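You operate a simulated robot arm through the tools that you are given. There is no shell and no other tool.

You run a simulated robot arm. Do the job below in one go: nothing can be reset, and whatever is moved stays where it is left.

JOB
Load holder 627 from the tray into magazine slot 4.
Fine: shut the cover and leave that slot at the window; leave the other controls alone.

It is judged by the outcome, as a careful person would: the job done as asked, and still so three seconds after it is handed in. It fails if anything else is knocked over, pushed out of place, dropped, spilled or broken. A push-on lid holds only when it is set on centred and level and pressed home; a screw cap is set on level and turned clockwise until tight.

ROBOT AND FRAMES
A 7-joint arm with a two-finger parallel gripper, fixed in place. Base frame: the origin is at the foot of the arm, x ahead of it, y to its left, z up. Lengths are in m, angles in degrees, forces in N, time in s.
Its first joint turns from -149.0 to 149.0 degrees. Payload 3.43 kg.
Tool frame: the origin (TCP) lies between the finger pads and is the grasp point; the fingertips stand 0.03 m ahead of it; z points along the fingers, y is the line along which they close. Largest opening 0.094 m; finger width 0.028, thickness 0.01; the body of the gripper, 0.05 by 0.096 m, starts 0.055 m behind the TCP.
Orientation is told as [roll, pitch, yaw] about the base's x, y, z axes, in that order, counted from this pose: with the fingers straight down and closing along the base's y, the tool's x points along the base's -x, its y along +y and its z along -z.

CONTROLS
- The arm moves only by the tool apply_moves. Its argument "series" is a list that holds one entry, the list of rows, each a list of 7 numbers: the shift along the base's x, y, z in units of 500 mm (1.0 is 500 mm), then the turn, a rotation vector about the base's x, y, z in units of 180 degrees (1.0 is 180 degrees), then the gripper command, from -1 (fully open) to 1 (shut), values between in proportion. In form: [[[tx, ty, tz, rx, ry, rz, jaw], ...]]. A call has 1 to 20 rows; each row is the pose to reach, as a shift and turn from the pose commanded when the call began. A call with a number of a shift or a turn outside -1 to 1 is refused whole. A row lasts 0.2 s, in which the tool goes at most 0.05 m and 8.6 degrees; a call with a longer step from one row to the next is refused whole, and so is a gripper value outside its range. A pose out of reach is approached as far as the arm can. The call stops where the force on the tool passes 90 N (or 10 N more than at its start, if that is more) or the arm is blocked; 0.2 s more then pass. Each finger travels about 0.045 m/s and halts on what it meets, pressing with about 30 N; the grip force reading is that of the motor and also rises with nothing between the fingers. The clock runs only during rows and for 0.2 s after the last one: add rows that repeat a pose to give the fingers time. It gives the time, the measured TCP pose, the force on the tool (base axes), the opening and the grip force at its end, in the units of the frame above (readings bear some noise), with the torque about the TCP (base axes, N m) and any sound that the robot's microphone picked up.
- Cameras (640 x 400 px; columns grow to the right, rows downward): "scene" is fixed at [0.0507, 0.6522, 1.5844]; the picture's right is [0.82, -0.57, 0.00], its down [-0.41, -0.59, -0.69] and it looks along [0.40, 0.57, -0.72] (base axes); focal length 254 px, centre (320, 200). "wrist" rides on the gripper at [0.076, 0.014, -0.102] in the tool frame; the picture's right is [-0.18, 0.98, 0.00], its down [-0.75, -0.14, -0.64] and it looks along [-0.63, -0.12, 0.77] (tool axes); focal length 243 px, centre (320, 200). There is no depth. A picture from a camera that has moved, and an enlarged one, comes with that camera's place and axes in the base frame and with its lens.
- snapshot(camera): a new picture of that camera. No time passes.
- inspect(camera, box): a new picture of the part [left, top, right, bottom] of that camera's present view, enlarged. No time passes.
- close_job(): hands the job in; it is judged then, once.

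Places have to be worked out from the pictures, the camera data and where the tool is seen. Open the gripper and draw the arm clear of the work before you hand the job in, unless the task says otherwise.

The tools are called after "Request:" as a command line: name --argument value ..., lists and objects as JSON in quotes. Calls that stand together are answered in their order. apply_moves: Moves the arm, as the interface text tells. Its arguments: {"type":"object","properties":{"series":{"type":"array"}},"required":["series"]} The other tools are called the same way: snapshot (camera) takes a picture; inspect (camera, box) takes an enlarged picture of a part of a camera's view; close_job () hands the job in.

At the start:

```text
time_s: 0.0
ee_pos: [0.5925, 0.7907, 1.2184]
ee_rot: [0.1, 0.0, 0.0]
ft_force: [-0.2, 0.6, 0.9]
ft_torque: [0.03, -0.01, 0.02]
width: 0.0939
finger_force: 0.0
```

scene: 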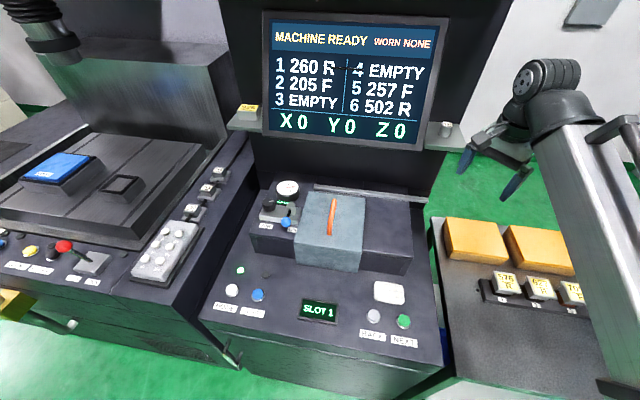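
wrist: 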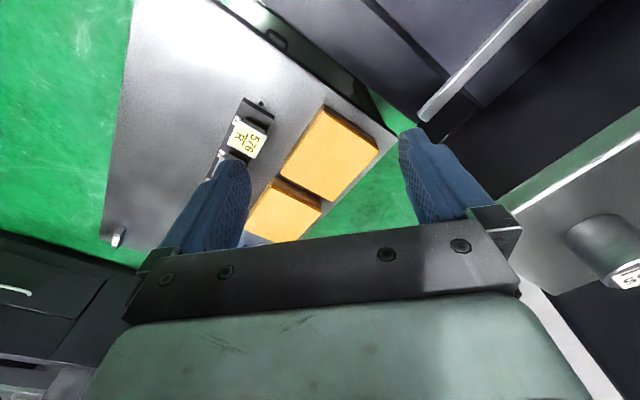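

I begin by looking closely at the machine, its controls and the tray with the holders before moving anything.

Request:
inspect --camera "scene" --box '[200, 170, 440, 320]'

Request:
inspect --camera "scene" --box '[430, 200, 640, 332]'

Request:
inspect --camera "scene" --box '[240, 0, 480, 150]'

Request:
inspect --camera "scene" --box '[200, 250, 440, 400]'

Request:
inspect --camera "wrist" --box '[180, 80, 400, 218]'

```text
2.67 times, centred on (320, 245) of scene
camera zoom: at [0.0507, 0.6522, 1.5844], right [0.82, -0.57, 0.0], down [-0.41, -0.59, -0.69], along [0.4, 0.57, -0.72], focal length 678 px, centre (320, 80)
```

zoom: 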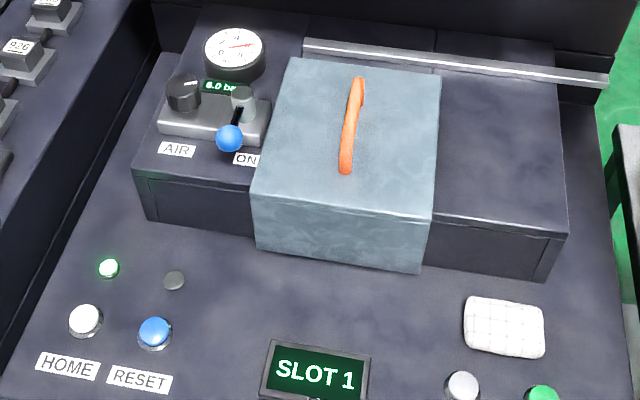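

```text
3.03 times, centred on (535, 266) of scene
camera zoom: at [0.0507, 0.6522, 1.5844], right [0.82, -0.57, 0.0], down [-0.41, -0.59, -0.69], along [0.4, 0.57, -0.72], focal length 771 px, centre (-332, 0)
```

zoom: 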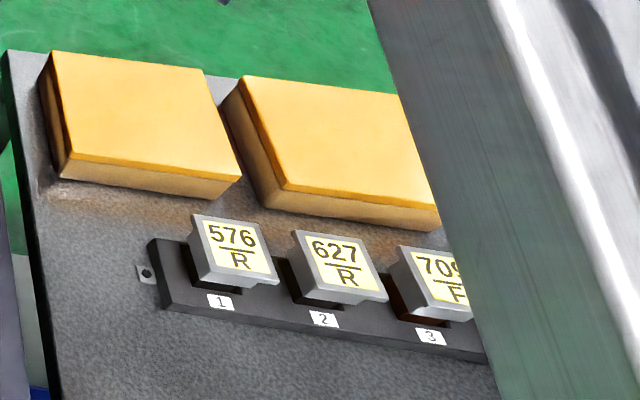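

```text
2.67 times, centred on (360, 75) of scene
camera zoom: at [0.0507, 0.6522, 1.5844], right [0.82, -0.57, 0.0], down [-0.41, -0.59, -0.69], along [0.4, 0.57, -0.72], focal length 678 px, centre (213, 533)
```

zoom: 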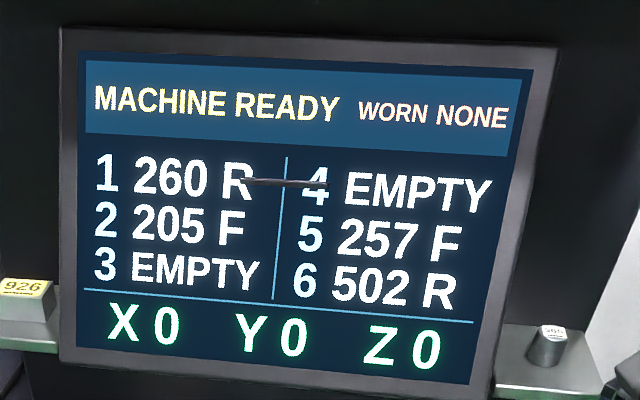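

```text
2.67 times, centred on (320, 325) of scene
camera zoom: at [0.0507, 0.6522, 1.5844], right [0.82, -0.57, 0.0], down [-0.41, -0.59, -0.69], along [0.4, 0.57, -0.72], focal length 678 px, centre (320, -133)
```

zoom: 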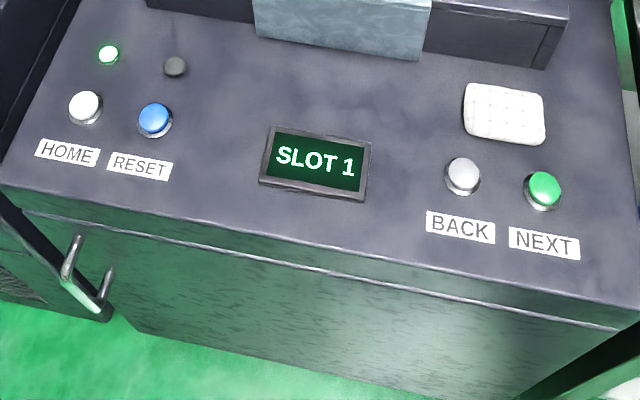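

```text
2.90 times, centred on (290, 149) of wrist
camera zoom: at [0.516, 0.8041, 1.3217], right [0.18, 0.98, 0.0], down [0.75, -0.14, 0.64], along [0.63, -0.12, -0.77], focal length 703 px, centre (407, 348)
```

zoom: 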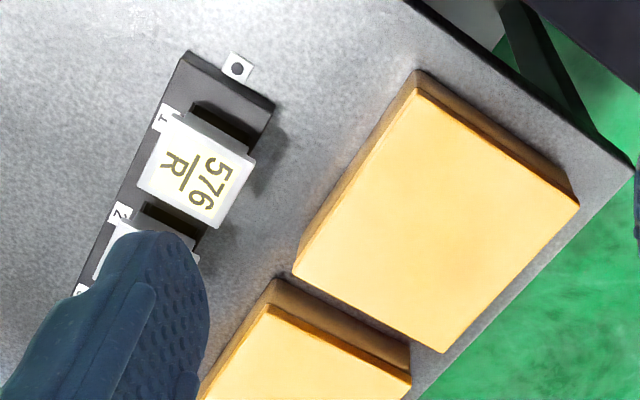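

The tray rack and the console both seem turned about 45° from the base, with holder 627 near (0.77, 0.56, 0.87). I move back from the screen and swing over the console at a safe height to view the magazine and buttons with the wrist camera.

Request:
apply_moves --series '[[[-0.08, -0.0467, 0.02, 0, 0, 0, -1], [-0.16, -0.0933, 0.04, 0, 0, 0, -1], [-0.24, -0.14, 0.06, 0, 0, 0, -1], [-0.3222, -0.1178, 0.06, 0, 0, 0.0278, -1], [-0.4044, -0.0956, 0.06, 0, 0, 0.0556, -1], [-0.4867, -0.0733, 0.06, 0, 0, 0.0833, -1], [-0.5689, -0.0511, 0.06, 0, 0, 0.1111, -1], [-0.6511, -0.0289, 0.06, 0, 0, 0.1389, -1], [-0.7333, -0.0067, 0.06, 0, 0, 0.1667, -1], [-0.8156, 0.0156, 0.06, 0, 0, 0.1944, -1], [-0.8978, 0.0378, 0.06, 0, 0, 0.2222, -1], [-0.98, 0.06, 0.06, 0, 0, 0.25, -1]]]'

Request:
snapshot --camera "wrist"

Request:
snapshot --camera "scene"

```text
time_s: 2.6
ee_pos: [0.1026, 0.8366, 1.2295]
ee_rot: [1.4, -1.6, 45.0]
ft_force: [0.6, -1.1, 0.2]
ft_torque: [0.01, 0.01, 0.01]
width: 0.0943
finger_force: 0.0
out of reach, approached as far as the arm can: row 2, 3, 4, 5, 6, 7, 8, 9, 10, 11, 12
```

```text
taken
camera wrist: at [0.0389, 0.7875, 1.3305], right [-0.57, 0.82, 0.03], down [0.63, 0.41, 0.66], along [0.53, 0.39, -0.75], focal length 243 px, centre (320, 200)
```

wrist: 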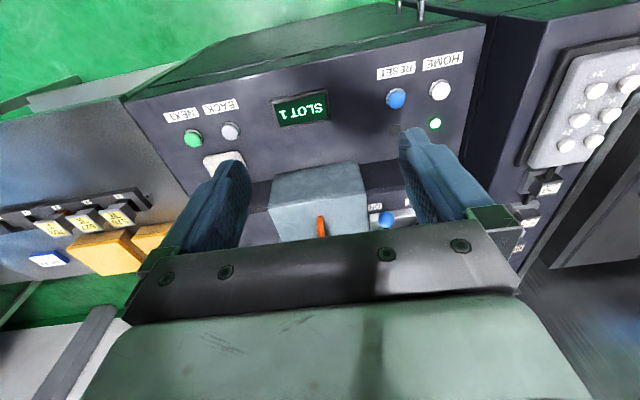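

```text
taken
```

scene: 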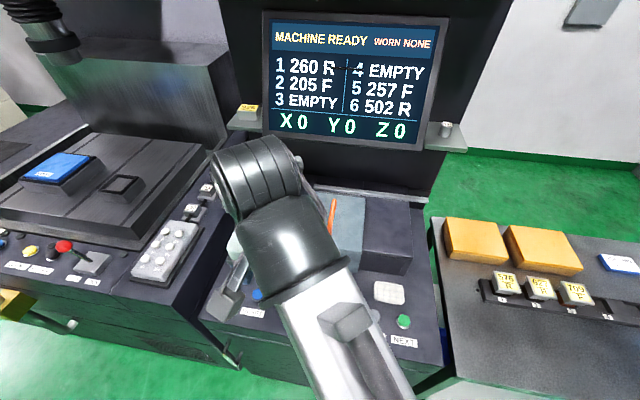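

The 1.25 height is slightly out of reach, but the view is good. I zoom in on the magazine, buttons and the blue card on the tray.

Request:
inspect --camera "wrist" --box '[160, 60, 480, 260]'

Request:
inspect --camera "scene" --box '[470, 230, 640, 336]'

Request:
inspect --camera "scene" --box '[590, 240, 640, 290]'

Request:
inspect --camera "wrist" --box '[0, 160, 200, 285]'

```text
2.00 times, centred on (320, 160) of wrist
camera zoom: at [0.0389, 0.7875, 1.3305], right [-0.57, 0.82, 0.03], down [0.63, 0.41, 0.66], along [0.53, 0.39, -0.75], focal length 485 px, centre (320, 280)
```

zoom: 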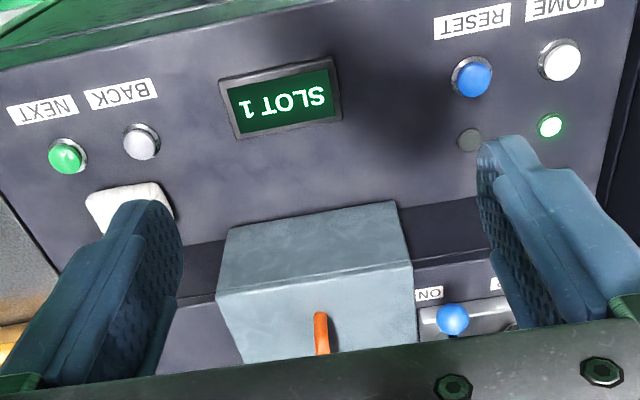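

```text
3.76 times, centred on (555, 283) of scene
camera zoom: at [0.0507, 0.6522, 1.5844], right [0.82, -0.57, 0.0], down [-0.41, -0.59, -0.69], along [0.4, 0.57, -0.72], focal length 958 px, centre (-565, -112)
```

zoom: 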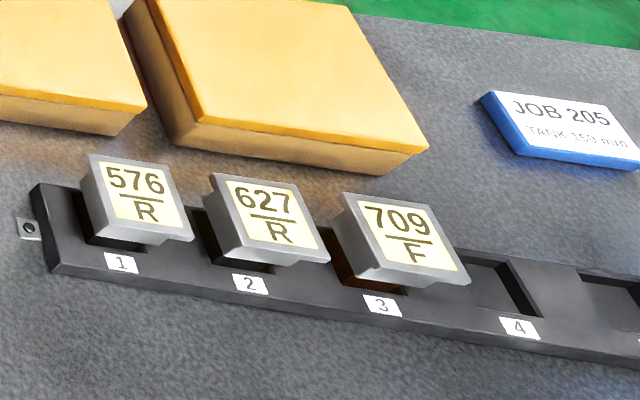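

```text
8.00 times, centred on (615, 265) of scene
camera zoom: at [0.0507, 0.6522, 1.5844], right [0.82, -0.57, 0.0], down [-0.41, -0.59, -0.69], along [0.4, 0.57, -0.72], focal length 2035 px, centre (-2040, -320)
```

zoom: 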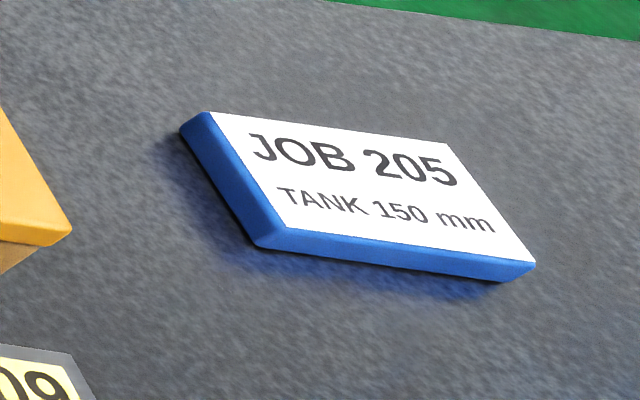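

```text
3.20 times, centred on (100, 222) of wrist
camera zoom: at [0.0389, 0.7875, 1.3305], right [-0.57, 0.82, 0.03], down [0.63, 0.41, 0.66], along [0.53, 0.39, -0.75], focal length 776 px, centre (1024, 128)
```

zoom: 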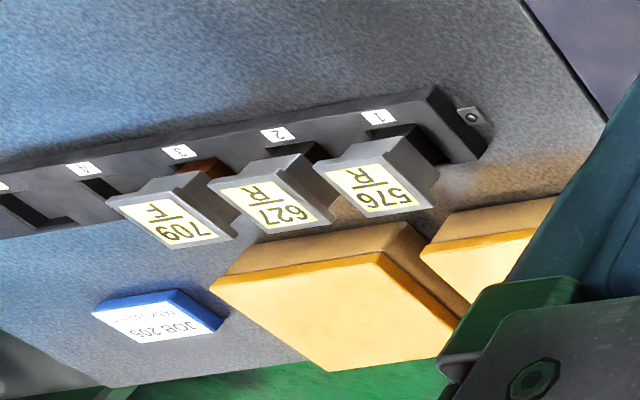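

The console top appears to be near z≈0.87 with NEXT around (0.36, 0.72). I shut the gripper and move to a hover well above NEXT to sight it with the wrist camera.

Request:
apply_moves --series '[[[0.0644, -0.0257, -0.05, 0, 0, 0, 0], [0.1288, -0.0514, -0.1, 0, 0, 0, 1], [0.1931, -0.077, -0.15, 0, 0, 0, 1], [0.2575, -0.1027, -0.2, 0, 0, 0, 1], [0.3219, -0.1284, -0.25, 0, 0, 0, 1], [0.3863, -0.154, -0.3, 0, 0, 0, 1], [0.4506, -0.1797, -0.35, 0, 0, 0, 1], [0.515, -0.2054, -0.4, 0, 0, 0, 1], [0.515, -0.2054, -0.4, 0, 0, 0, 1]]]'

Request:
snapshot --camera "wrist"

Request:
snapshot --camera "scene"

```text
time_s: 4.6
ee_pos: [0.3615, 0.7314, 1.0267]
ee_rot: [0.1, 0.0, 45.0]
ft_force: [0.5, -0.9, 0.3]
ft_torque: [0.0, 0.0, 0.0]
width: 0.0002
finger_force: 30.3
```

```text
taken
camera wrist: at [0.2968, 0.686, 1.1288], right [-0.57, 0.82, 0.0], down [0.63, 0.43, 0.64], along [0.53, 0.36, -0.77], focal length 243 px, centre (320, 200)
```

wrist: 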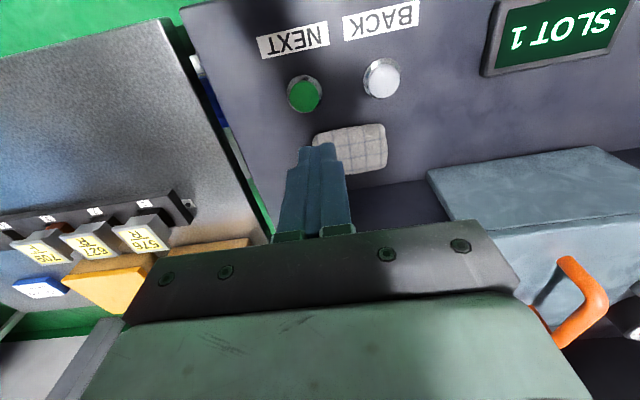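

```text
taken
```

scene: 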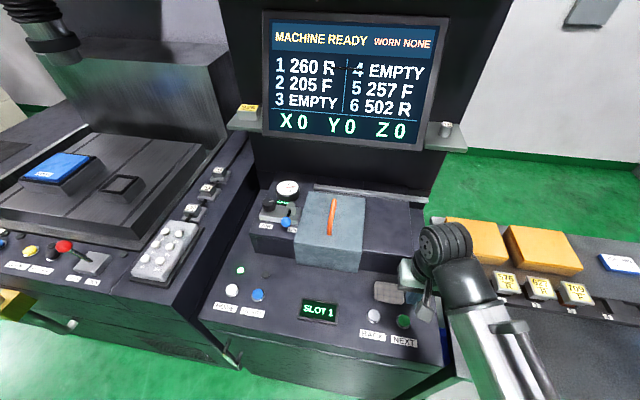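

Two wrist views agree: the top of NEXT is about (0.370, 0.717, 0.866), and the shut fingertips are roughly 13 cm above it. I shift over it and lower to about 2 cm above the button, then check.

Request:
apply_moves --series '[[[0.018, -0.0288, 0, 0, 0, 0, 1], [0.018, -0.0288, -0.08, 0, 0, 0, 1], [0.018, -0.0288, -0.16, 0, 0, 0, 1], [0.018, -0.0288, -0.21, 0, 0, 0, 1], [0.018, -0.0288, -0.21, 0, 0, 0, 1]]]'

Request:
snapshot --camera "wrist"

Request:
inspect --camera "scene" --box '[340, 230, 480, 370]'

```text
time_s: 5.8
ee_pos: [0.37, 0.7178, 0.9196]
ee_rot: [0.0, -0.1, 45.0]
ft_force: [0.3, -0.4, 0.1]
ft_torque: [-0.01, 0.0, 0.0]
width: 0.0003
finger_force: 30.2
```

```text
taken
camera wrist: at [0.3047, 0.6733, 1.0226], right [-0.57, 0.82, 0.0], down [0.63, 0.43, 0.64], along [0.53, 0.36, -0.77], focal length 243 px, centre (320, 200)
```

wrist: 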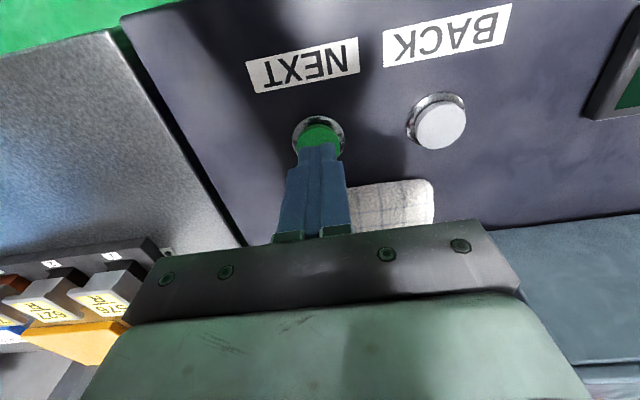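

```text
2.86 times, centred on (410, 300) of scene
camera zoom: at [0.0507, 0.6522, 1.5844], right [0.82, -0.57, 0.0], down [-0.41, -0.59, -0.69], along [0.4, 0.57, -0.72], focal length 727 px, centre (63, -86)
```

zoom: 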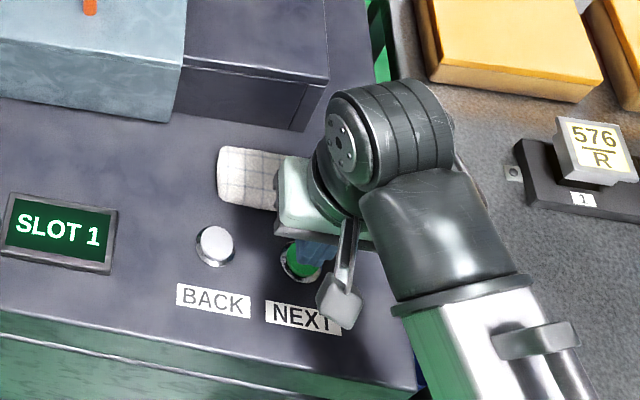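

The fingertips are centred over NEXT in the picture. I lower gently in small steps and watch the force reading.

Request:
apply_moves --series '[[[0, 0, -0.01, 0, 0, 0, 1], [0, 0, -0.02, 0, 0, 0, 1], [0, 0, -0.03, 0, 0, 0, 1]]]'

Request:
inspect --camera "wrist" --box '[240, 80, 400, 180]'

```text
time_s: 6.6
ee_pos: [0.3683, 0.7161, 0.9048]
ee_rot: [0.0, 0.0, 45.0]
ft_force: [0.3, -0.5, 0.5]
ft_torque: [0.01, 0.0, -0.01]
width: 0.0
finger_force: 29.6
```

```text
4.00 times, centred on (320, 130) of wrist
camera zoom: at [0.3042, 0.6719, 1.0084], right [-0.57, 0.82, 0.0], down [0.63, 0.43, 0.64], along [0.53, 0.36, -0.77], focal length 970 px, centre (320, 480)
```

zoom: 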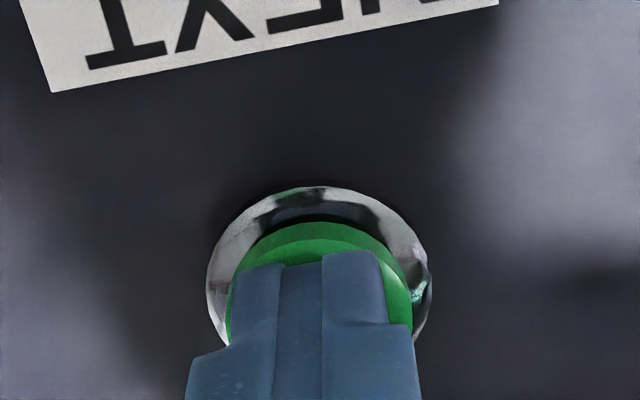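

Tips are just above the green cap. I continue down by 3 mm steps.

Request:
apply_moves --series '[[[0, 0, -0.006, 0, 0, 0, 1], [0, 0, -0.012, 0, 0, 0, 1], [0, 0, -0.018, 0, 0, 0, 1]]]'

Request:
inspect --camera "wrist" --box '[240, 80, 400, 180]'

Request:
inspect --camera "scene" --box '[280, 270, 440, 370]'

```text
time_s: 7.4
ee_pos: [0.3692, 0.7163, 0.8975]
ee_rot: [0.2, -0.1, 45.0]
ft_force: [-2.4, 1.9, 16.6]
ft_torque: [0.06, 0.07, 0.01]
width: 0.0002
finger_force: 29.9
heard: click
```

```text
4.00 times, centred on (320, 130) of wrist
camera zoom: at [0.3048, 0.6709, 1.0008], right [-0.57, 0.82, 0.0], down [0.63, 0.43, 0.64], along [0.53, 0.36, -0.77], focal length 970 px, centre (320, 480)
```

zoom: 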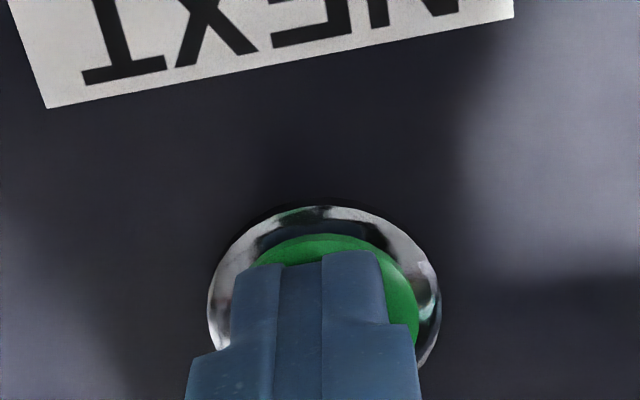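

```text
4.00 times, centred on (360, 320) of scene
camera zoom: at [0.0507, 0.6522, 1.5844], right [0.82, -0.57, 0.0], down [-0.41, -0.59, -0.69], along [0.4, 0.57, -0.72], focal length 1018 px, centre (160, -280)
```

zoom: 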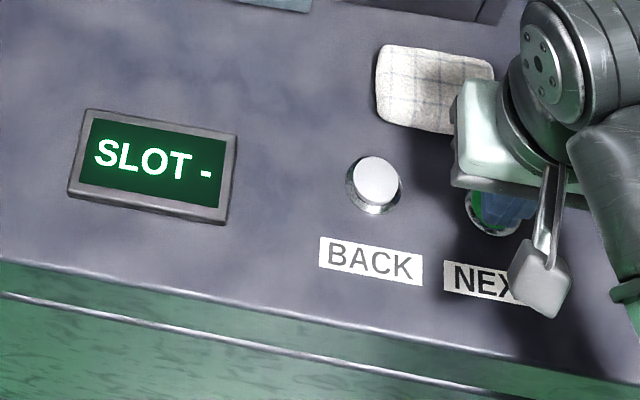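

NEXT clicked and the display shows "SLOT -", meaning the magazine is turning. I release the button and let it settle.

Request:
apply_moves --series '[[[0, 0, 0.012, 0, 0, 0, 1], [0, 0, 0.024, 0, 0, 0, 1], [0, 0, 0.024, 0, 0, 0, 1], [0, 0, 0.024, 0, 0, 0, 1], [0, 0, 0.024, 0, 0, 0, 1], [0, 0, 0.024, 0, 0, 0, 1]]]'

Request:
snapshot --camera "scene"

```text
time_s: 8.8
ee_pos: [0.3682, 0.7156, 0.9087]
ee_rot: [0.0, -0.1, 45.0]
ft_force: [0.0, -0.8, 0.6]
ft_torque: [0.03, 0.02, 0.0]
width: 0.0002
finger_force: 30.1
```

```text
taken
```

scene: 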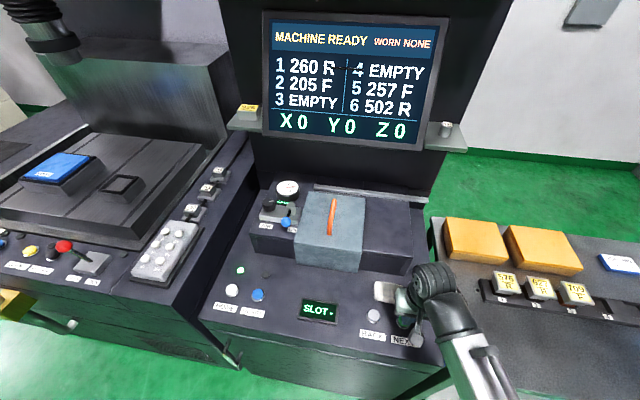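

The display still reads "SLOT -"; I wait a little longer in place.

Request:
apply_moves --series '[[[0, 0, 0, 0, 0, 0, 1], [0, 0, 0, 0, 0, 0, 1], [0, 0, 0, 0, 0, 0, 1], [0, 0, 0, 0, 0, 0, 1], [0, 0, 0, 0, 0, 0, 1], [0, 0, 0, 0, 0, 0, 1]]]'

Request:
inspect --camera "scene" --box '[280, 270, 440, 370]'

```text
time_s: 10.2
ee_pos: [0.37, 0.7151, 0.9082]
ee_rot: [0.0, 0.0, 45.0]
ft_force: [-0.1, 0.1, 0.0]
ft_torque: [-0.01, 0.03, 0.01]
width: 0.0
finger_force: 30.0
```

```text
4.00 times, centred on (360, 320) of scene
camera zoom: at [0.0507, 0.6522, 1.5844], right [0.82, -0.57, 0.0], down [-0.41, -0.59, -0.69], along [0.4, 0.57, -0.72], focal length 1018 px, centre (160, -280)
```

zoom: 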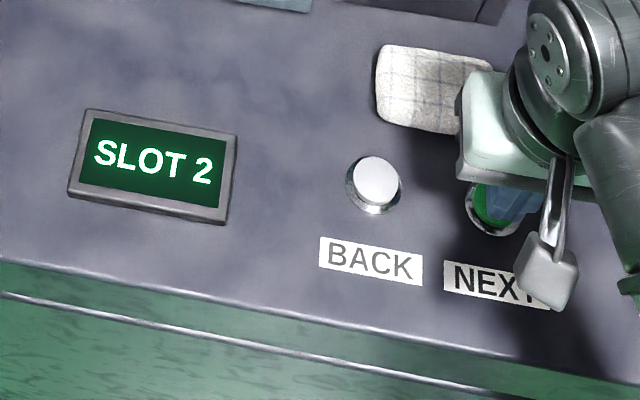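

SLOT 2 now shows. I press NEXT once more with the same depth, release, and wait for the turn to finish.

Request:
apply_moves --series '[[[0, 0, -0.012, 0, 0, 0, 1], [0, 0, -0.018, 0, 0, 0, 1], [0, 0, -0.024, 0, 0, 0, 1], [0, 0, -0.012, 0, 0, 0, 1], [0, 0, 0, 0, 0, 0, 1], [0, 0, 0, 0, 0, 0, 1], [0, 0, 0, 0, 0, 0, 1], [0, 0, 0, 0, 0, 0, 1], [0, 0, 0, 0, 0, 0, 1], [0, 0, 0, 0, 0, 0, 1], [0, 0, 0, 0, 0, 0, 1], [0, 0, 0, 0, 0, 0, 1], [0, 0, 0, 0, 0, 0, 1], [0, 0, 0, 0, 0, 0, 1], [0, 0, 0, 0, 0, 0, 1], [0, 0, 0, 0, 0, 0, 1]]]'

Request:
inspect --camera "scene" --box '[280, 270, 440, 370]'

```text
time_s: 13.6
ee_pos: [0.3703, 0.7152, 0.909]
ee_rot: [0.0, 0.0, 44.9]
ft_force: [-0.1, -0.2, 0.5]
ft_torque: [-0.05, -0.01, 0.02]
width: 0.0
finger_force: 30.1
heard: click
```

```text
4.00 times, centred on (360, 320) of scene
camera zoom: at [0.0507, 0.6522, 1.5844], right [0.82, -0.57, 0.0], down [-0.41, -0.59, -0.69], along [0.4, 0.57, -0.72], focal length 1018 px, centre (160, -280)
```

zoom: 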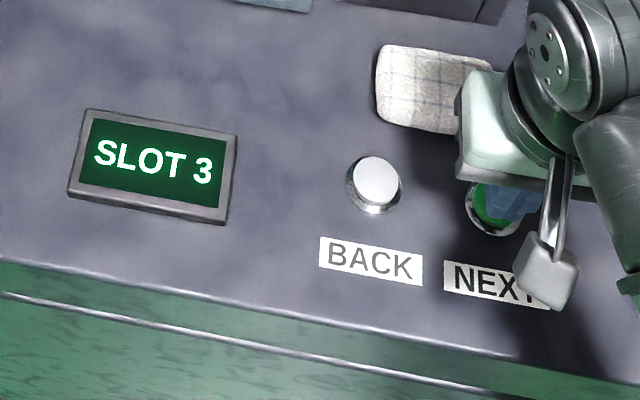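

SLOT 3 now shows, with one click per press. One more press should bring slot 4 to the window.

Request:
apply_moves --series '[[[0, 0, -0.012, 0, 0, 0, 1], [0, 0, -0.018, 0, 0, 0, 1], [0, 0, -0.024, 0, 0, 0, 1], [0, 0, -0.012, 0, 0, 0, 1], [0, 0, 0, 0, 0, 0, 1], [0, 0, 0.04, 0, 0, 0, 1], [0, 0, 0.1, 0, 0, 0, 1], [0, 0, 0.16, 0, 0, 0, 1], [0, 0, 0.16, 0, 0, 0, 1], [0, 0, 0.16, 0, 0, 0, 1], [0, 0, 0.16, 0, 0, 0, 1], [0, 0, 0.16, 0, 0, 0, 1], [0, 0, 0.16, 0, 0, 0, 1], [0, 0, 0.16, 0, 0, 0, 1], [0, 0, 0.16, 0, 0, 0, 1], [0, 0, 0.16, 0, 0, 0, 1]]]'

Request:
snapshot --camera "scene"

Request:
snapshot --camera "wrist"

```text
time_s: 17.0
ee_pos: [0.3688, 0.712, 0.99]
ee_rot: [0.0, 0.0, 45.0]
ft_force: [-0.1, 0.8, 0.9]
ft_torque: [0.0, -0.03, 0.01]
width: 0.0001
finger_force: 30.4
heard: click
```

```text
taken
```

scene: 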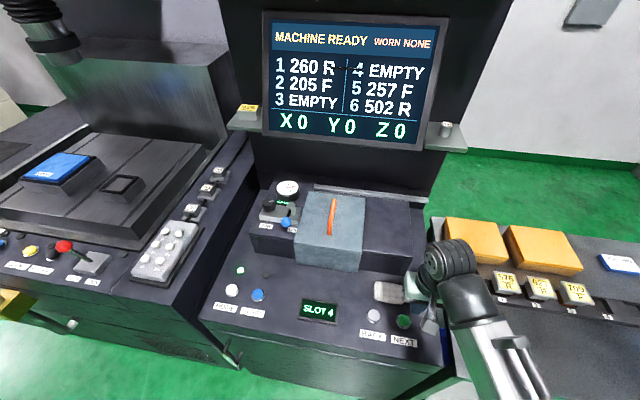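

```text
taken
camera wrist: at [0.3046, 0.6686, 1.0935], right [-0.57, 0.82, 0.0], down [0.63, 0.43, 0.64], along [0.53, 0.36, -0.77], focal length 243 px, centre (320, 200)
```

wrist: 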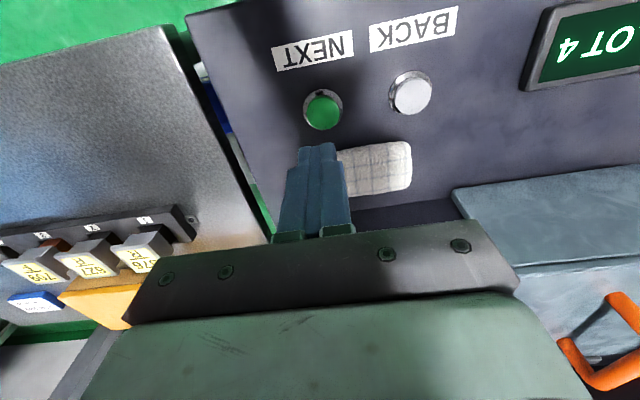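

SLOT 4 is at the window. Now I move up and left and tip the tool forward about 30° to view the cover, its handle and rail closely.

Request:
apply_moves --series '[[[-0.0497, 0.036, 0.0367, 0.0196, -0.0196, 0, 1], [-0.0993, 0.072, 0.0733, 0.0393, -0.0393, 0, 1], [-0.149, 0.108, 0.11, 0.0589, -0.0589, 0, 1], [-0.1987, 0.144, 0.1467, 0.0786, -0.0786, 0, 1], [-0.2483, 0.18, 0.1833, 0.0982, -0.0982, 0, 1], [-0.298, 0.216, 0.22, 0.1179, -0.1179, 0, 1], [-0.298, 0.216, 0.22, 0.1179, -0.1179, 0, 1]]]'

Request:
snapshot --camera "wrist"

Request:
snapshot --camera "scene"

```text
time_s: 18.6
ee_pos: [0.2207, 0.8235, 1.0999]
ee_rot: [0.0, -30.1, 45.0]
ft_force: [0.1, -0.4, 0.1]
ft_torque: [0.01, 0.0, 0.0]
width: 0.0001
finger_force: 30.3
```

```text
taken
camera wrist: at [0.1276, 0.7507, 1.1504], right [-0.58, 0.81, 0.09], down [0.33, 0.13, 0.93], along [0.74, 0.57, -0.35], focal length 243 px, centre (320, 200)
```

wrist: 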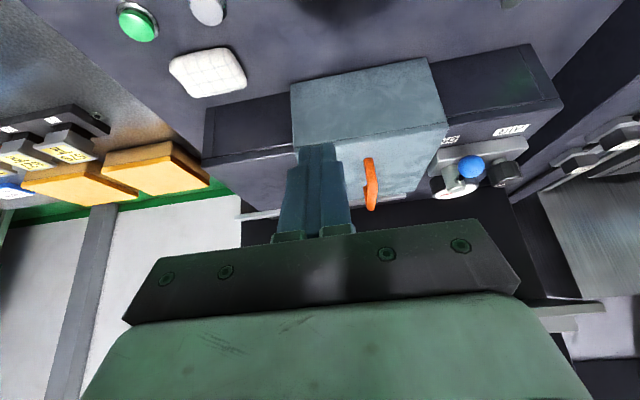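

```text
taken
```

scene: 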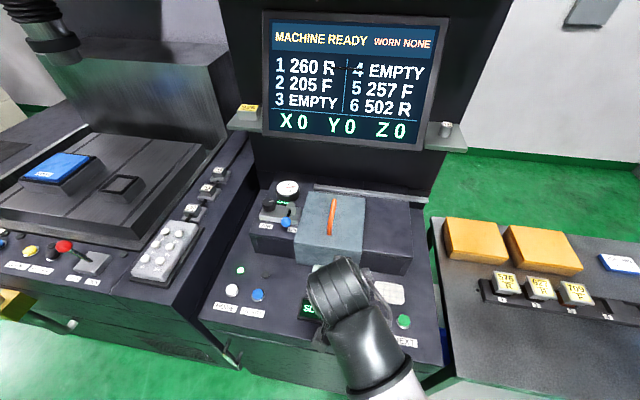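

Good angle on the cover; I zoom on it for geometry.

Request:
inspect --camera "wrist" --box '[190, 40, 580, 284]'

Request:
inspect --camera "scene" --box '[240, 170, 440, 295]'

```text
1.64 times, centred on (385, 162) of wrist
camera zoom: at [0.1276, 0.7507, 1.1504], right [-0.58, 0.81, 0.09], down [0.33, 0.13, 0.93], along [0.74, 0.57, -0.35], focal length 398 px, centre (213, 262)
```

zoom: 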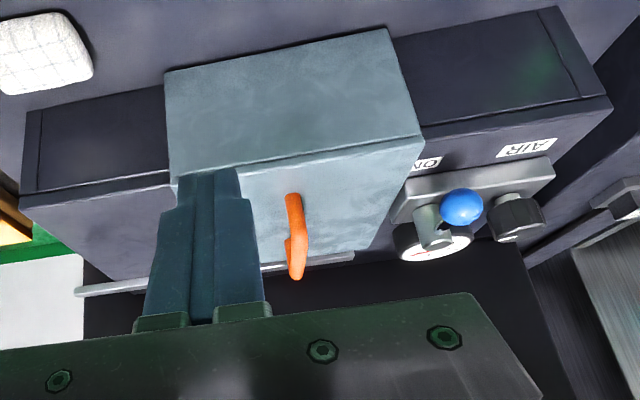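

```text
3.20 times, centred on (340, 232) of scene
camera zoom: at [0.0507, 0.6522, 1.5844], right [0.82, -0.57, 0.0], down [-0.41, -0.59, -0.69], along [0.4, 0.57, -0.72], focal length 814 px, centre (256, 96)
```

zoom: 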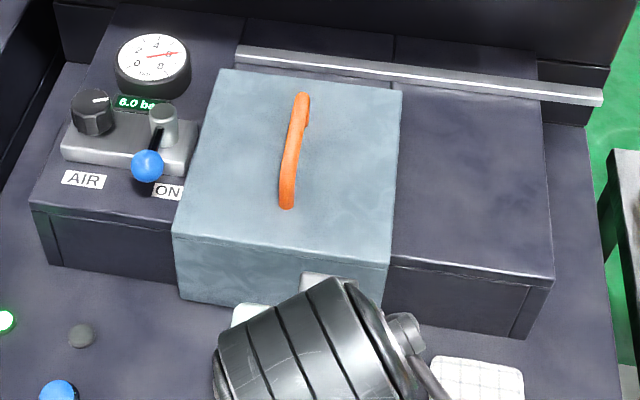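

The cover sits around z≈0.97 with its handle bar running front-to-back at about x=0.35, y=1.03, and the rail shows that it slides to the right. I move toward the handle at the same tilt with the fingers part open, staying above it.

Request:
apply_moves --series '[[[0.0365, 0.0653, -0.008, 0, 0, 0, -0.3], [0.073, 0.1306, -0.016, 0, 0, 0, -0.3], [0.1095, 0.196, -0.024, 0, 0, 0, -0.3], [0.146, 0.2613, -0.032, 0, 0, 0, -0.3], [0.1824, 0.3266, -0.04, 0, 0, 0, -0.3], [0.1824, 0.3266, -0.04, 0, 0, 0, -0.3]]]'

Request:
snapshot --camera "wrist"

Request:
snapshot --camera "scene"

```text
time_s: 20.0
ee_pos: [0.312, 0.9876, 1.0796]
ee_rot: [0.0, -29.9, 45.0]
ft_force: [-0.6, -0.2, -0.2]
ft_torque: [0.05, 0.02, -0.01]
width: 0.0612
finger_force: 0.0
```

```text
taken
camera wrist: at [0.219, 0.9142, 1.1313], right [-0.58, 0.81, 0.09], down [0.33, 0.13, 0.93], along [0.74, 0.57, -0.35], focal length 243 px, centre (320, 200)
```

wrist: 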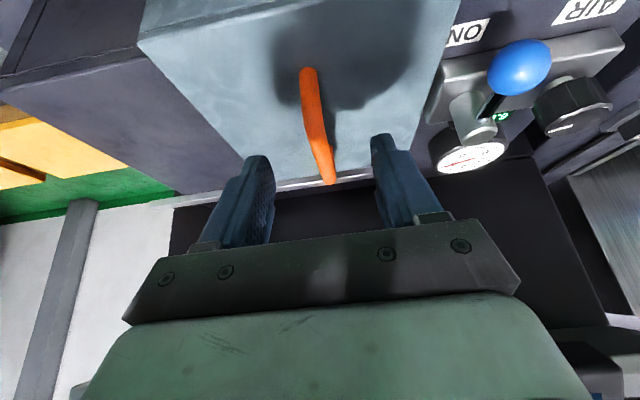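

```text
taken
```

scene: 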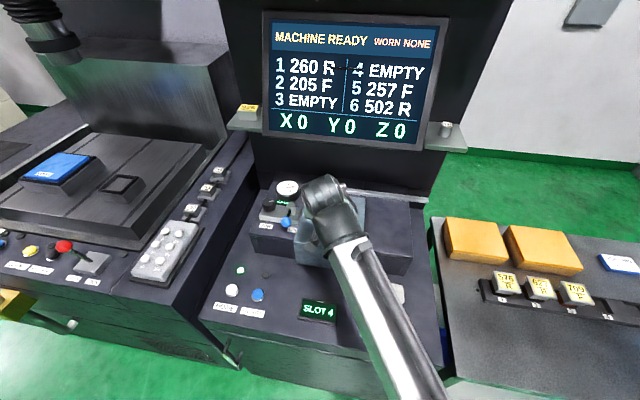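

The handle bar lies between the fingers in the picture. I lower along the tool to straddle it, stopping a bit short to check.

Request:
apply_moves --series '[[[0.026, 0.0233, -0.03, 0, 0, 0, -0.3], [0.052, 0.0467, -0.06, 0, 0, 0, -0.3], [0.078, 0.07, -0.09, 0, 0, 0, -0.3], [0.1046, 0.0933, -0.12, 0, 0, 0, -0.3], [0.1046, 0.0933, -0.12, 0, 0, 0, -0.3]]]'

Request:
snapshot --camera "wrist"

Request:
inspect --camera "scene" --box '[240, 160, 440, 285]'

```text
time_s: 21.2
ee_pos: [0.3651, 1.0306, 1.019]
ee_rot: [0.0, -30.0, 45.1]
ft_force: [0.5, 0.2, -0.3]
ft_torque: [0.01, -0.02, -0.06]
width: 0.0611
finger_force: 0.1
```

```text
taken
camera wrist: at [0.2712, 0.9581, 1.0696], right [-0.58, 0.81, 0.09], down [0.33, 0.13, 0.93], along [0.74, 0.57, -0.35], focal length 243 px, centre (320, 200)
```

wrist: 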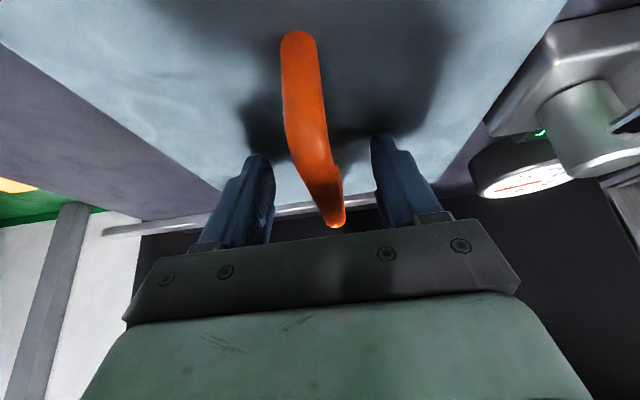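

```text
3.20 times, centred on (340, 222) of scene
camera zoom: at [0.0507, 0.6522, 1.5844], right [0.82, -0.57, 0.0], down [-0.41, -0.59, -0.69], along [0.4, 0.57, -0.72], focal length 814 px, centre (256, 128)
```

zoom: 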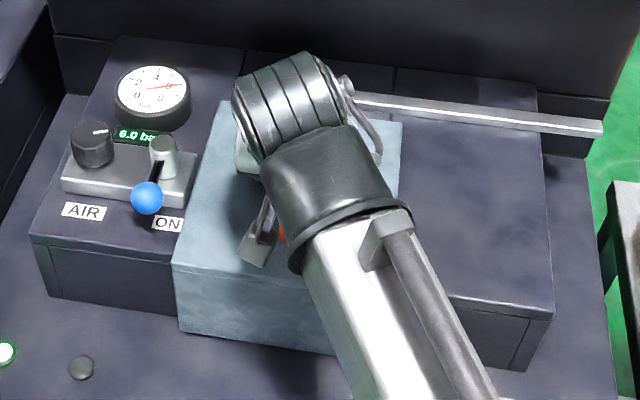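

The handle bar is centred between the pads. I lower 5 mm more and close the fingers on it.

Request:
apply_moves --series '[[[0, 0, -0.01, 0, 0, 0, -0.3], [0, 0, -0.01, 0, 0, 0, 0.2], [0, 0, -0.01, 0, 0, 0, 0.6], [0, 0, -0.01, 0, 0, 0, 1], [0, 0, -0.01, 0, 0, 0, 1], [0, 0, -0.01, 0, 0, 0, 1], [0, 0, -0.01, 0, 0, 0, 1]]]'

Request:
snapshot --camera "wrist"

```text
time_s: 22.8
ee_pos: [0.3638, 1.0315, 1.0165]
ee_rot: [0.1, -30.2, 45.1]
ft_force: [-4.1, 4.4, 33.1]
ft_torque: [0.11, -0.18, 0.15]
width: 0.0179
finger_force: 45.1
```

```text
taken
camera wrist: at [0.2702, 0.9581, 1.067], right [-0.58, 0.81, 0.09], down [0.33, 0.13, 0.93], along [0.74, 0.58, -0.35], focal length 243 px, centre (320, 200)
```

wrist: 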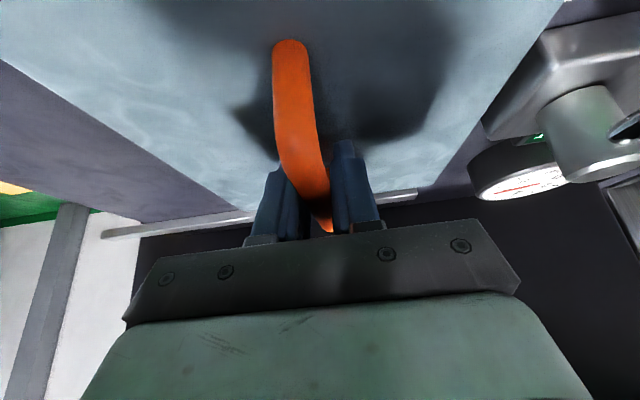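

Grip is on (width 18 mm) but there is 33 N upward on the tool, so the fingertips likely touch the cover top. I ease up 3 mm to relieve that.

Request:
apply_moves --series '[[[0, 0, 0.003, 0, 0, 0, 1], [0, 0, 0.006, 0, 0, 0, 1], [0, 0, 0.006, 0, 0, 0, 1]]]'

Request:
inspect --camera "wrist" --box '[220, 20, 460, 170]'

```text
time_s: 23.6
ee_pos: [0.3635, 1.0318, 1.0156]
ee_rot: [-0.1, -29.8, 45.0]
ft_force: [-6.4, -5.8, 9.5]
ft_torque: [1.18, -1.11, -0.09]
width: 0.0182
finger_force: 44.9
```

```text
2.67 times, centred on (340, 95) of wrist
camera zoom: at [0.2699, 0.9588, 1.0675], right [-0.58, 0.81, 0.09], down [0.33, 0.14, 0.93], along [0.74, 0.57, -0.35], focal length 647 px, centre (267, 480)
```

zoom: 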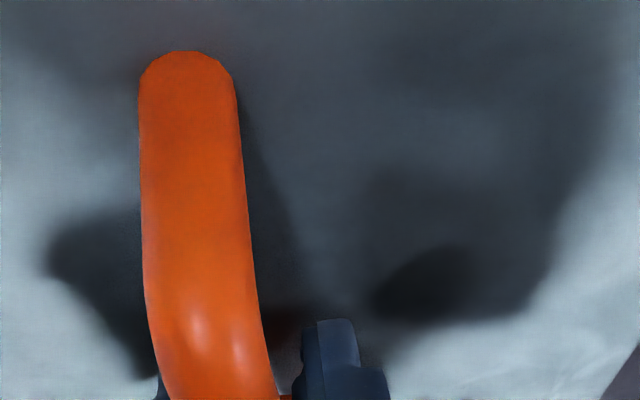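

The vertical load dropped. Now I try sliding the handle to the right along the rail by 15 mm and read the forces.

Request:
apply_moves --series '[[[0.007, -0.007, 0, 0, 0, 0, 1], [0.014, -0.014, 0, 0, 0, 0, 1], [0.021, -0.021, 0, 0, 0, 0, 1]]]'

Request:
snapshot --camera "wrist"

Request:
inspect --camera "scene" --box '[240, 160, 440, 285]'

```text
time_s: 24.4
ee_pos: [0.3722, 1.0235, 1.016]
ee_rot: [-0.2, -29.8, 45.0]
ft_force: [-12.6, -9.3, -9.1]
ft_torque: [1.12, -0.96, -0.07]
width: 0.0185
finger_force: 45.3
```

```text
taken
camera wrist: at [0.2796, 0.9492, 1.0677], right [-0.58, 0.81, 0.09], down [0.34, 0.14, 0.93], along [0.74, 0.57, -0.35], focal length 243 px, centre (320, 200)
```

wrist: 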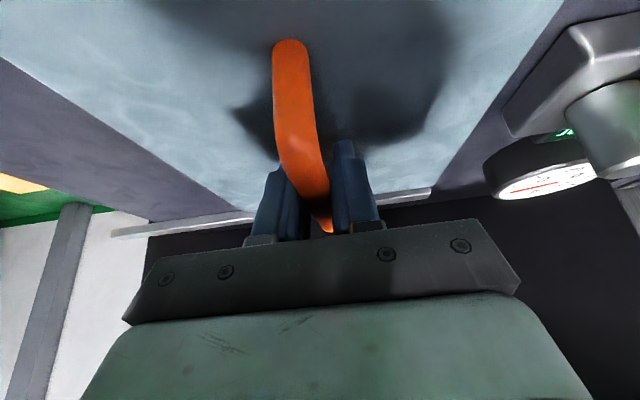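

```text
3.20 times, centred on (340, 222) of scene
camera zoom: at [0.0507, 0.6522, 1.5844], right [0.82, -0.57, 0.0], down [-0.41, -0.59, -0.69], along [0.4, 0.57, -0.72], focal length 814 px, centre (256, 128)
```

zoom: 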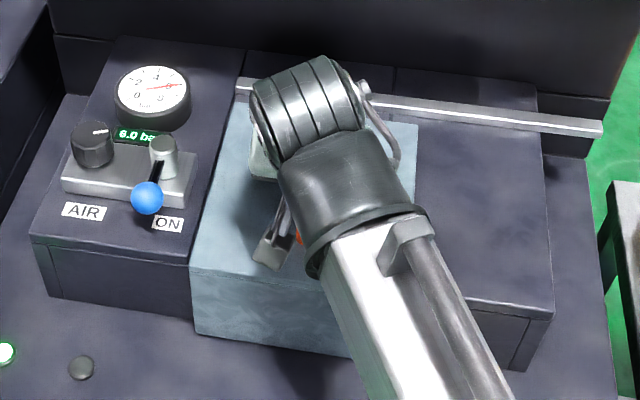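

The cover followed the hand: its left edge moved 15 mm right with only slight drag. I continue sliding it right 0.12 m, slowly.

Request:
apply_moves --series '[[[0.0212, -0.0212, 0, 0, 0, 0, 1], [0.0424, -0.0424, 0, 0, 0, 0, 1], [0.0636, -0.0636, 0, 0, 0, 0, 1], [0.0848, -0.0848, 0, 0, 0, 0, 1], [0.106, -0.106, 0, 0, 0, 0, 1], [0.1272, -0.1272, 0, 0, 0, 0, 1], [0.1484, -0.1484, 0, 0, 0, 0, 1], [0.1696, -0.1696, 0, 0, 0, 0, 1]]]'

Request:
snapshot --camera "scene"

Request:
snapshot --camera "wrist"

```text
time_s: 26.2
ee_pos: [0.4599, 0.9367, 1.0162]
ee_rot: [-0.1, -29.9, 45.1]
ft_force: [-9.9, -8.6, -21.3]
ft_torque: [-0.67, 0.58, 0.03]
width: 0.0181
finger_force: 45.3
```

```text
taken
```

scene: 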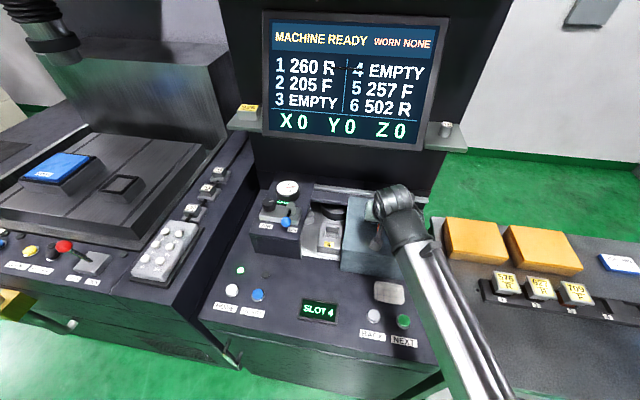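

```text
taken
camera wrist: at [0.3665, 0.8636, 1.0689], right [-0.58, 0.81, 0.09], down [0.33, 0.14, 0.93], along [0.74, 0.57, -0.35], focal length 243 px, centre (320, 200)
```

wrist: 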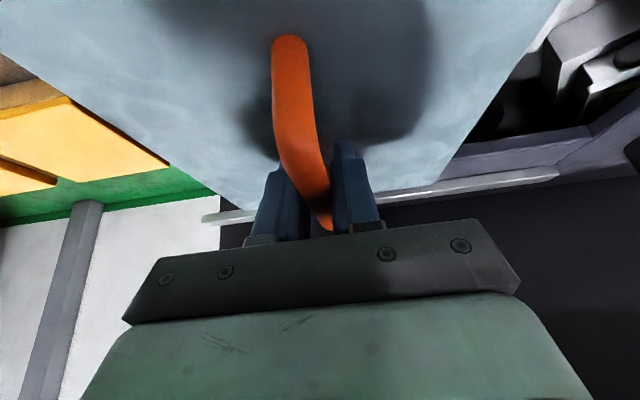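

The cover slides well and the window is being exposed. I zoom on the exposed magazine.

Request:
inspect --camera "scene" --box '[270, 170, 400, 285]'

Request:
inspect --camera "scene" --box '[295, 195, 355, 270]'

```text
3.48 times, centred on (335, 228) of scene
camera zoom: at [0.0507, 0.6522, 1.5844], right [0.82, -0.57, 0.0], down [-0.41, -0.59, -0.69], along [0.4, 0.57, -0.72], focal length 885 px, centre (268, 104)
```

zoom: 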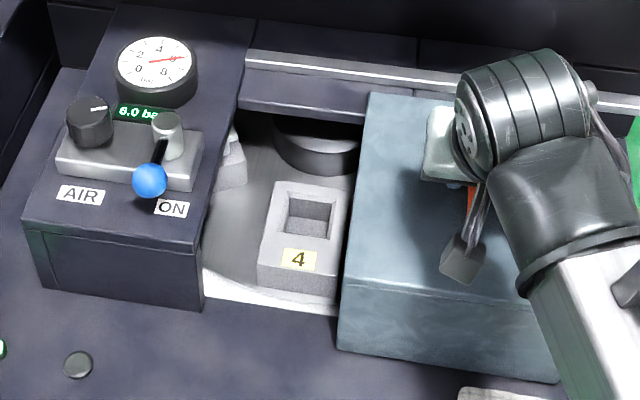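

```text
5.33 times, centred on (325, 232) of scene
camera zoom: at [0.0507, 0.6522, 1.5844], right [0.82, -0.57, 0.0], down [-0.41, -0.59, -0.69], along [0.4, 0.57, -0.72], focal length 1357 px, centre (293, 27)
```

zoom: 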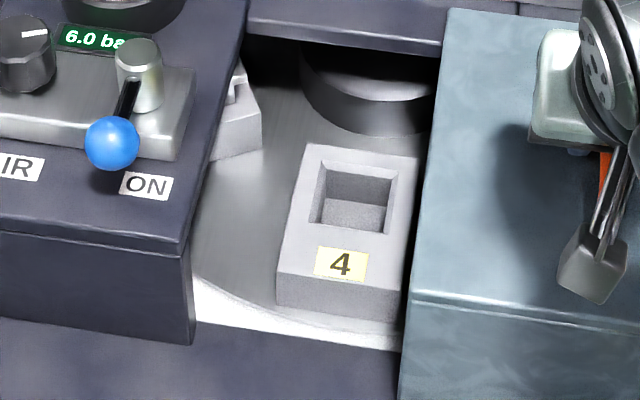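

Slot 4's pocket block is now partly uncovered at the window. I slide the cover further right, slowly, toward its stop.

Request:
apply_moves --series '[[[0.0142, -0.0142, 0, 0, 0, 0, 1], [0.0284, -0.0284, 0, 0, 0, 0, 1], [0.0426, -0.0426, 0, 0, 0, 0, 1], [0.0568, -0.0568, 0, 0, 0, 0, 1], [0.071, -0.071, 0, 0, 0, 0, 1]]]'

Request:
snapshot --camera "scene"

```text
time_s: 27.4
ee_pos: [0.495, 0.9001, 1.0168]
ee_rot: [0.0, -30.1, 45.1]
ft_force: [-11.0, -8.2, 1.4]
ft_torque: [-0.82, 0.7, -0.16]
width: 0.0182
finger_force: 44.6
```

```text
taken
```

scene: 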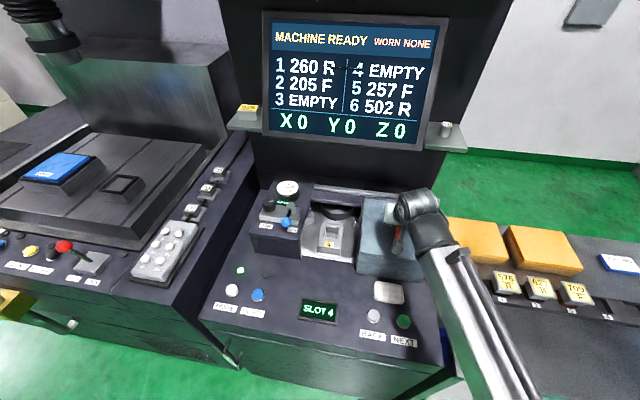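

Looks nearly fully open. I zoom to see the window's right edge versus the cover.

Request:
inspect --camera "scene" --box '[270, 170, 450, 285]'

Request:
inspect --camera "scene" --box '[295, 195, 375, 270]'

```text
3.48 times, centred on (360, 228) of scene
camera zoom: at [0.0507, 0.6522, 1.5844], right [0.82, -0.57, 0.0], down [-0.41, -0.59, -0.69], along [0.4, 0.57, -0.72], focal length 885 px, centre (181, 104)
```

zoom: 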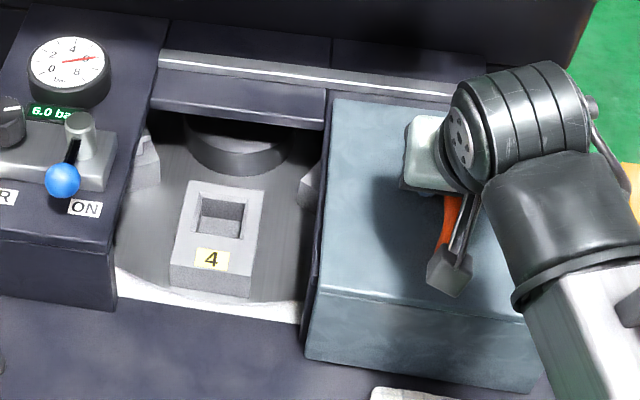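

```text
5.33 times, centred on (335, 232) of scene
camera zoom: at [0.0507, 0.6522, 1.5844], right [0.82, -0.57, 0.0], down [-0.41, -0.59, -0.69], along [0.4, 0.57, -0.72], focal length 1357 px, centre (240, 27)
```

zoom: 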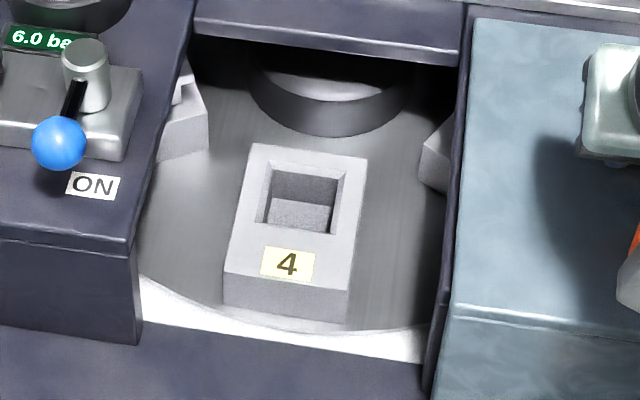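

The window is fully uncovered and the slot 4 pocket is visible. I open the fingers and back off along the tool axis, clear of the handle.

Request:
apply_moves --series '[[[0, 0, 0, 0, 0, 0, 0], [0, 0, 0, 0, 0, 0, -0.4], [0, 0, 0, 0, 0, 0, -0.4], [-0.0142, -0.0142, 0.0346, 0, 0, 0, -0.4], [-0.0283, -0.0283, 0.0693, 0, 0, 0, -0.4], [-0.0425, -0.0425, 0.104, 0, 0, 0, -0.4], [-0.0566, -0.0566, 0.1386, 0, 0, 0, -0.4], [-0.1, -0.1, 0.16, 0, 0, 0, -0.4], [-0.15, -0.15, 0.18, 0, 0, 0, -0.4]]]'

Request:
snapshot --camera "wrist"

Request:
snapshot --camera "scene"

```text
time_s: 29.4
ee_pos: [0.4207, 0.8267, 1.1074]
ee_rot: [0.0, -30.1, 44.9]
ft_force: [0.2, 0.2, -0.1]
ft_torque: [-0.01, -0.01, 0.0]
width: 0.0655
finger_force: 0.0
```

```text
taken
camera wrist: at [0.3279, 0.7534, 1.159], right [-0.58, 0.81, 0.09], down [0.33, 0.14, 0.93], along [0.74, 0.57, -0.35], focal length 243 px, centre (320, 200)
```

wrist: 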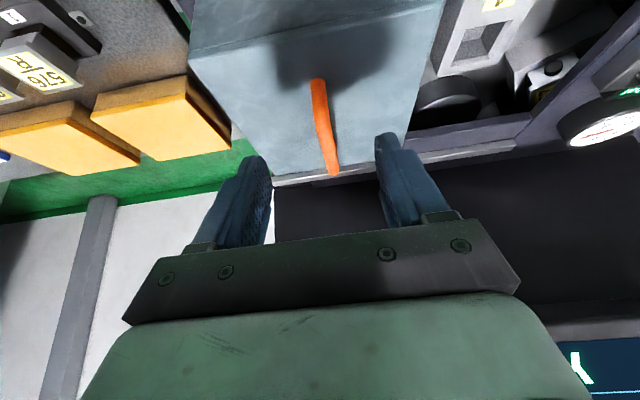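

```text
taken
```

scene: 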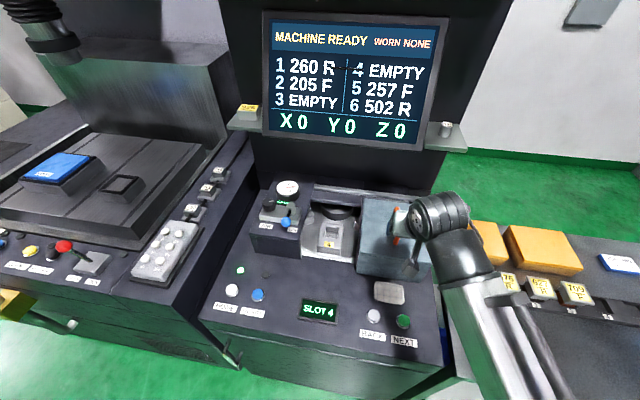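

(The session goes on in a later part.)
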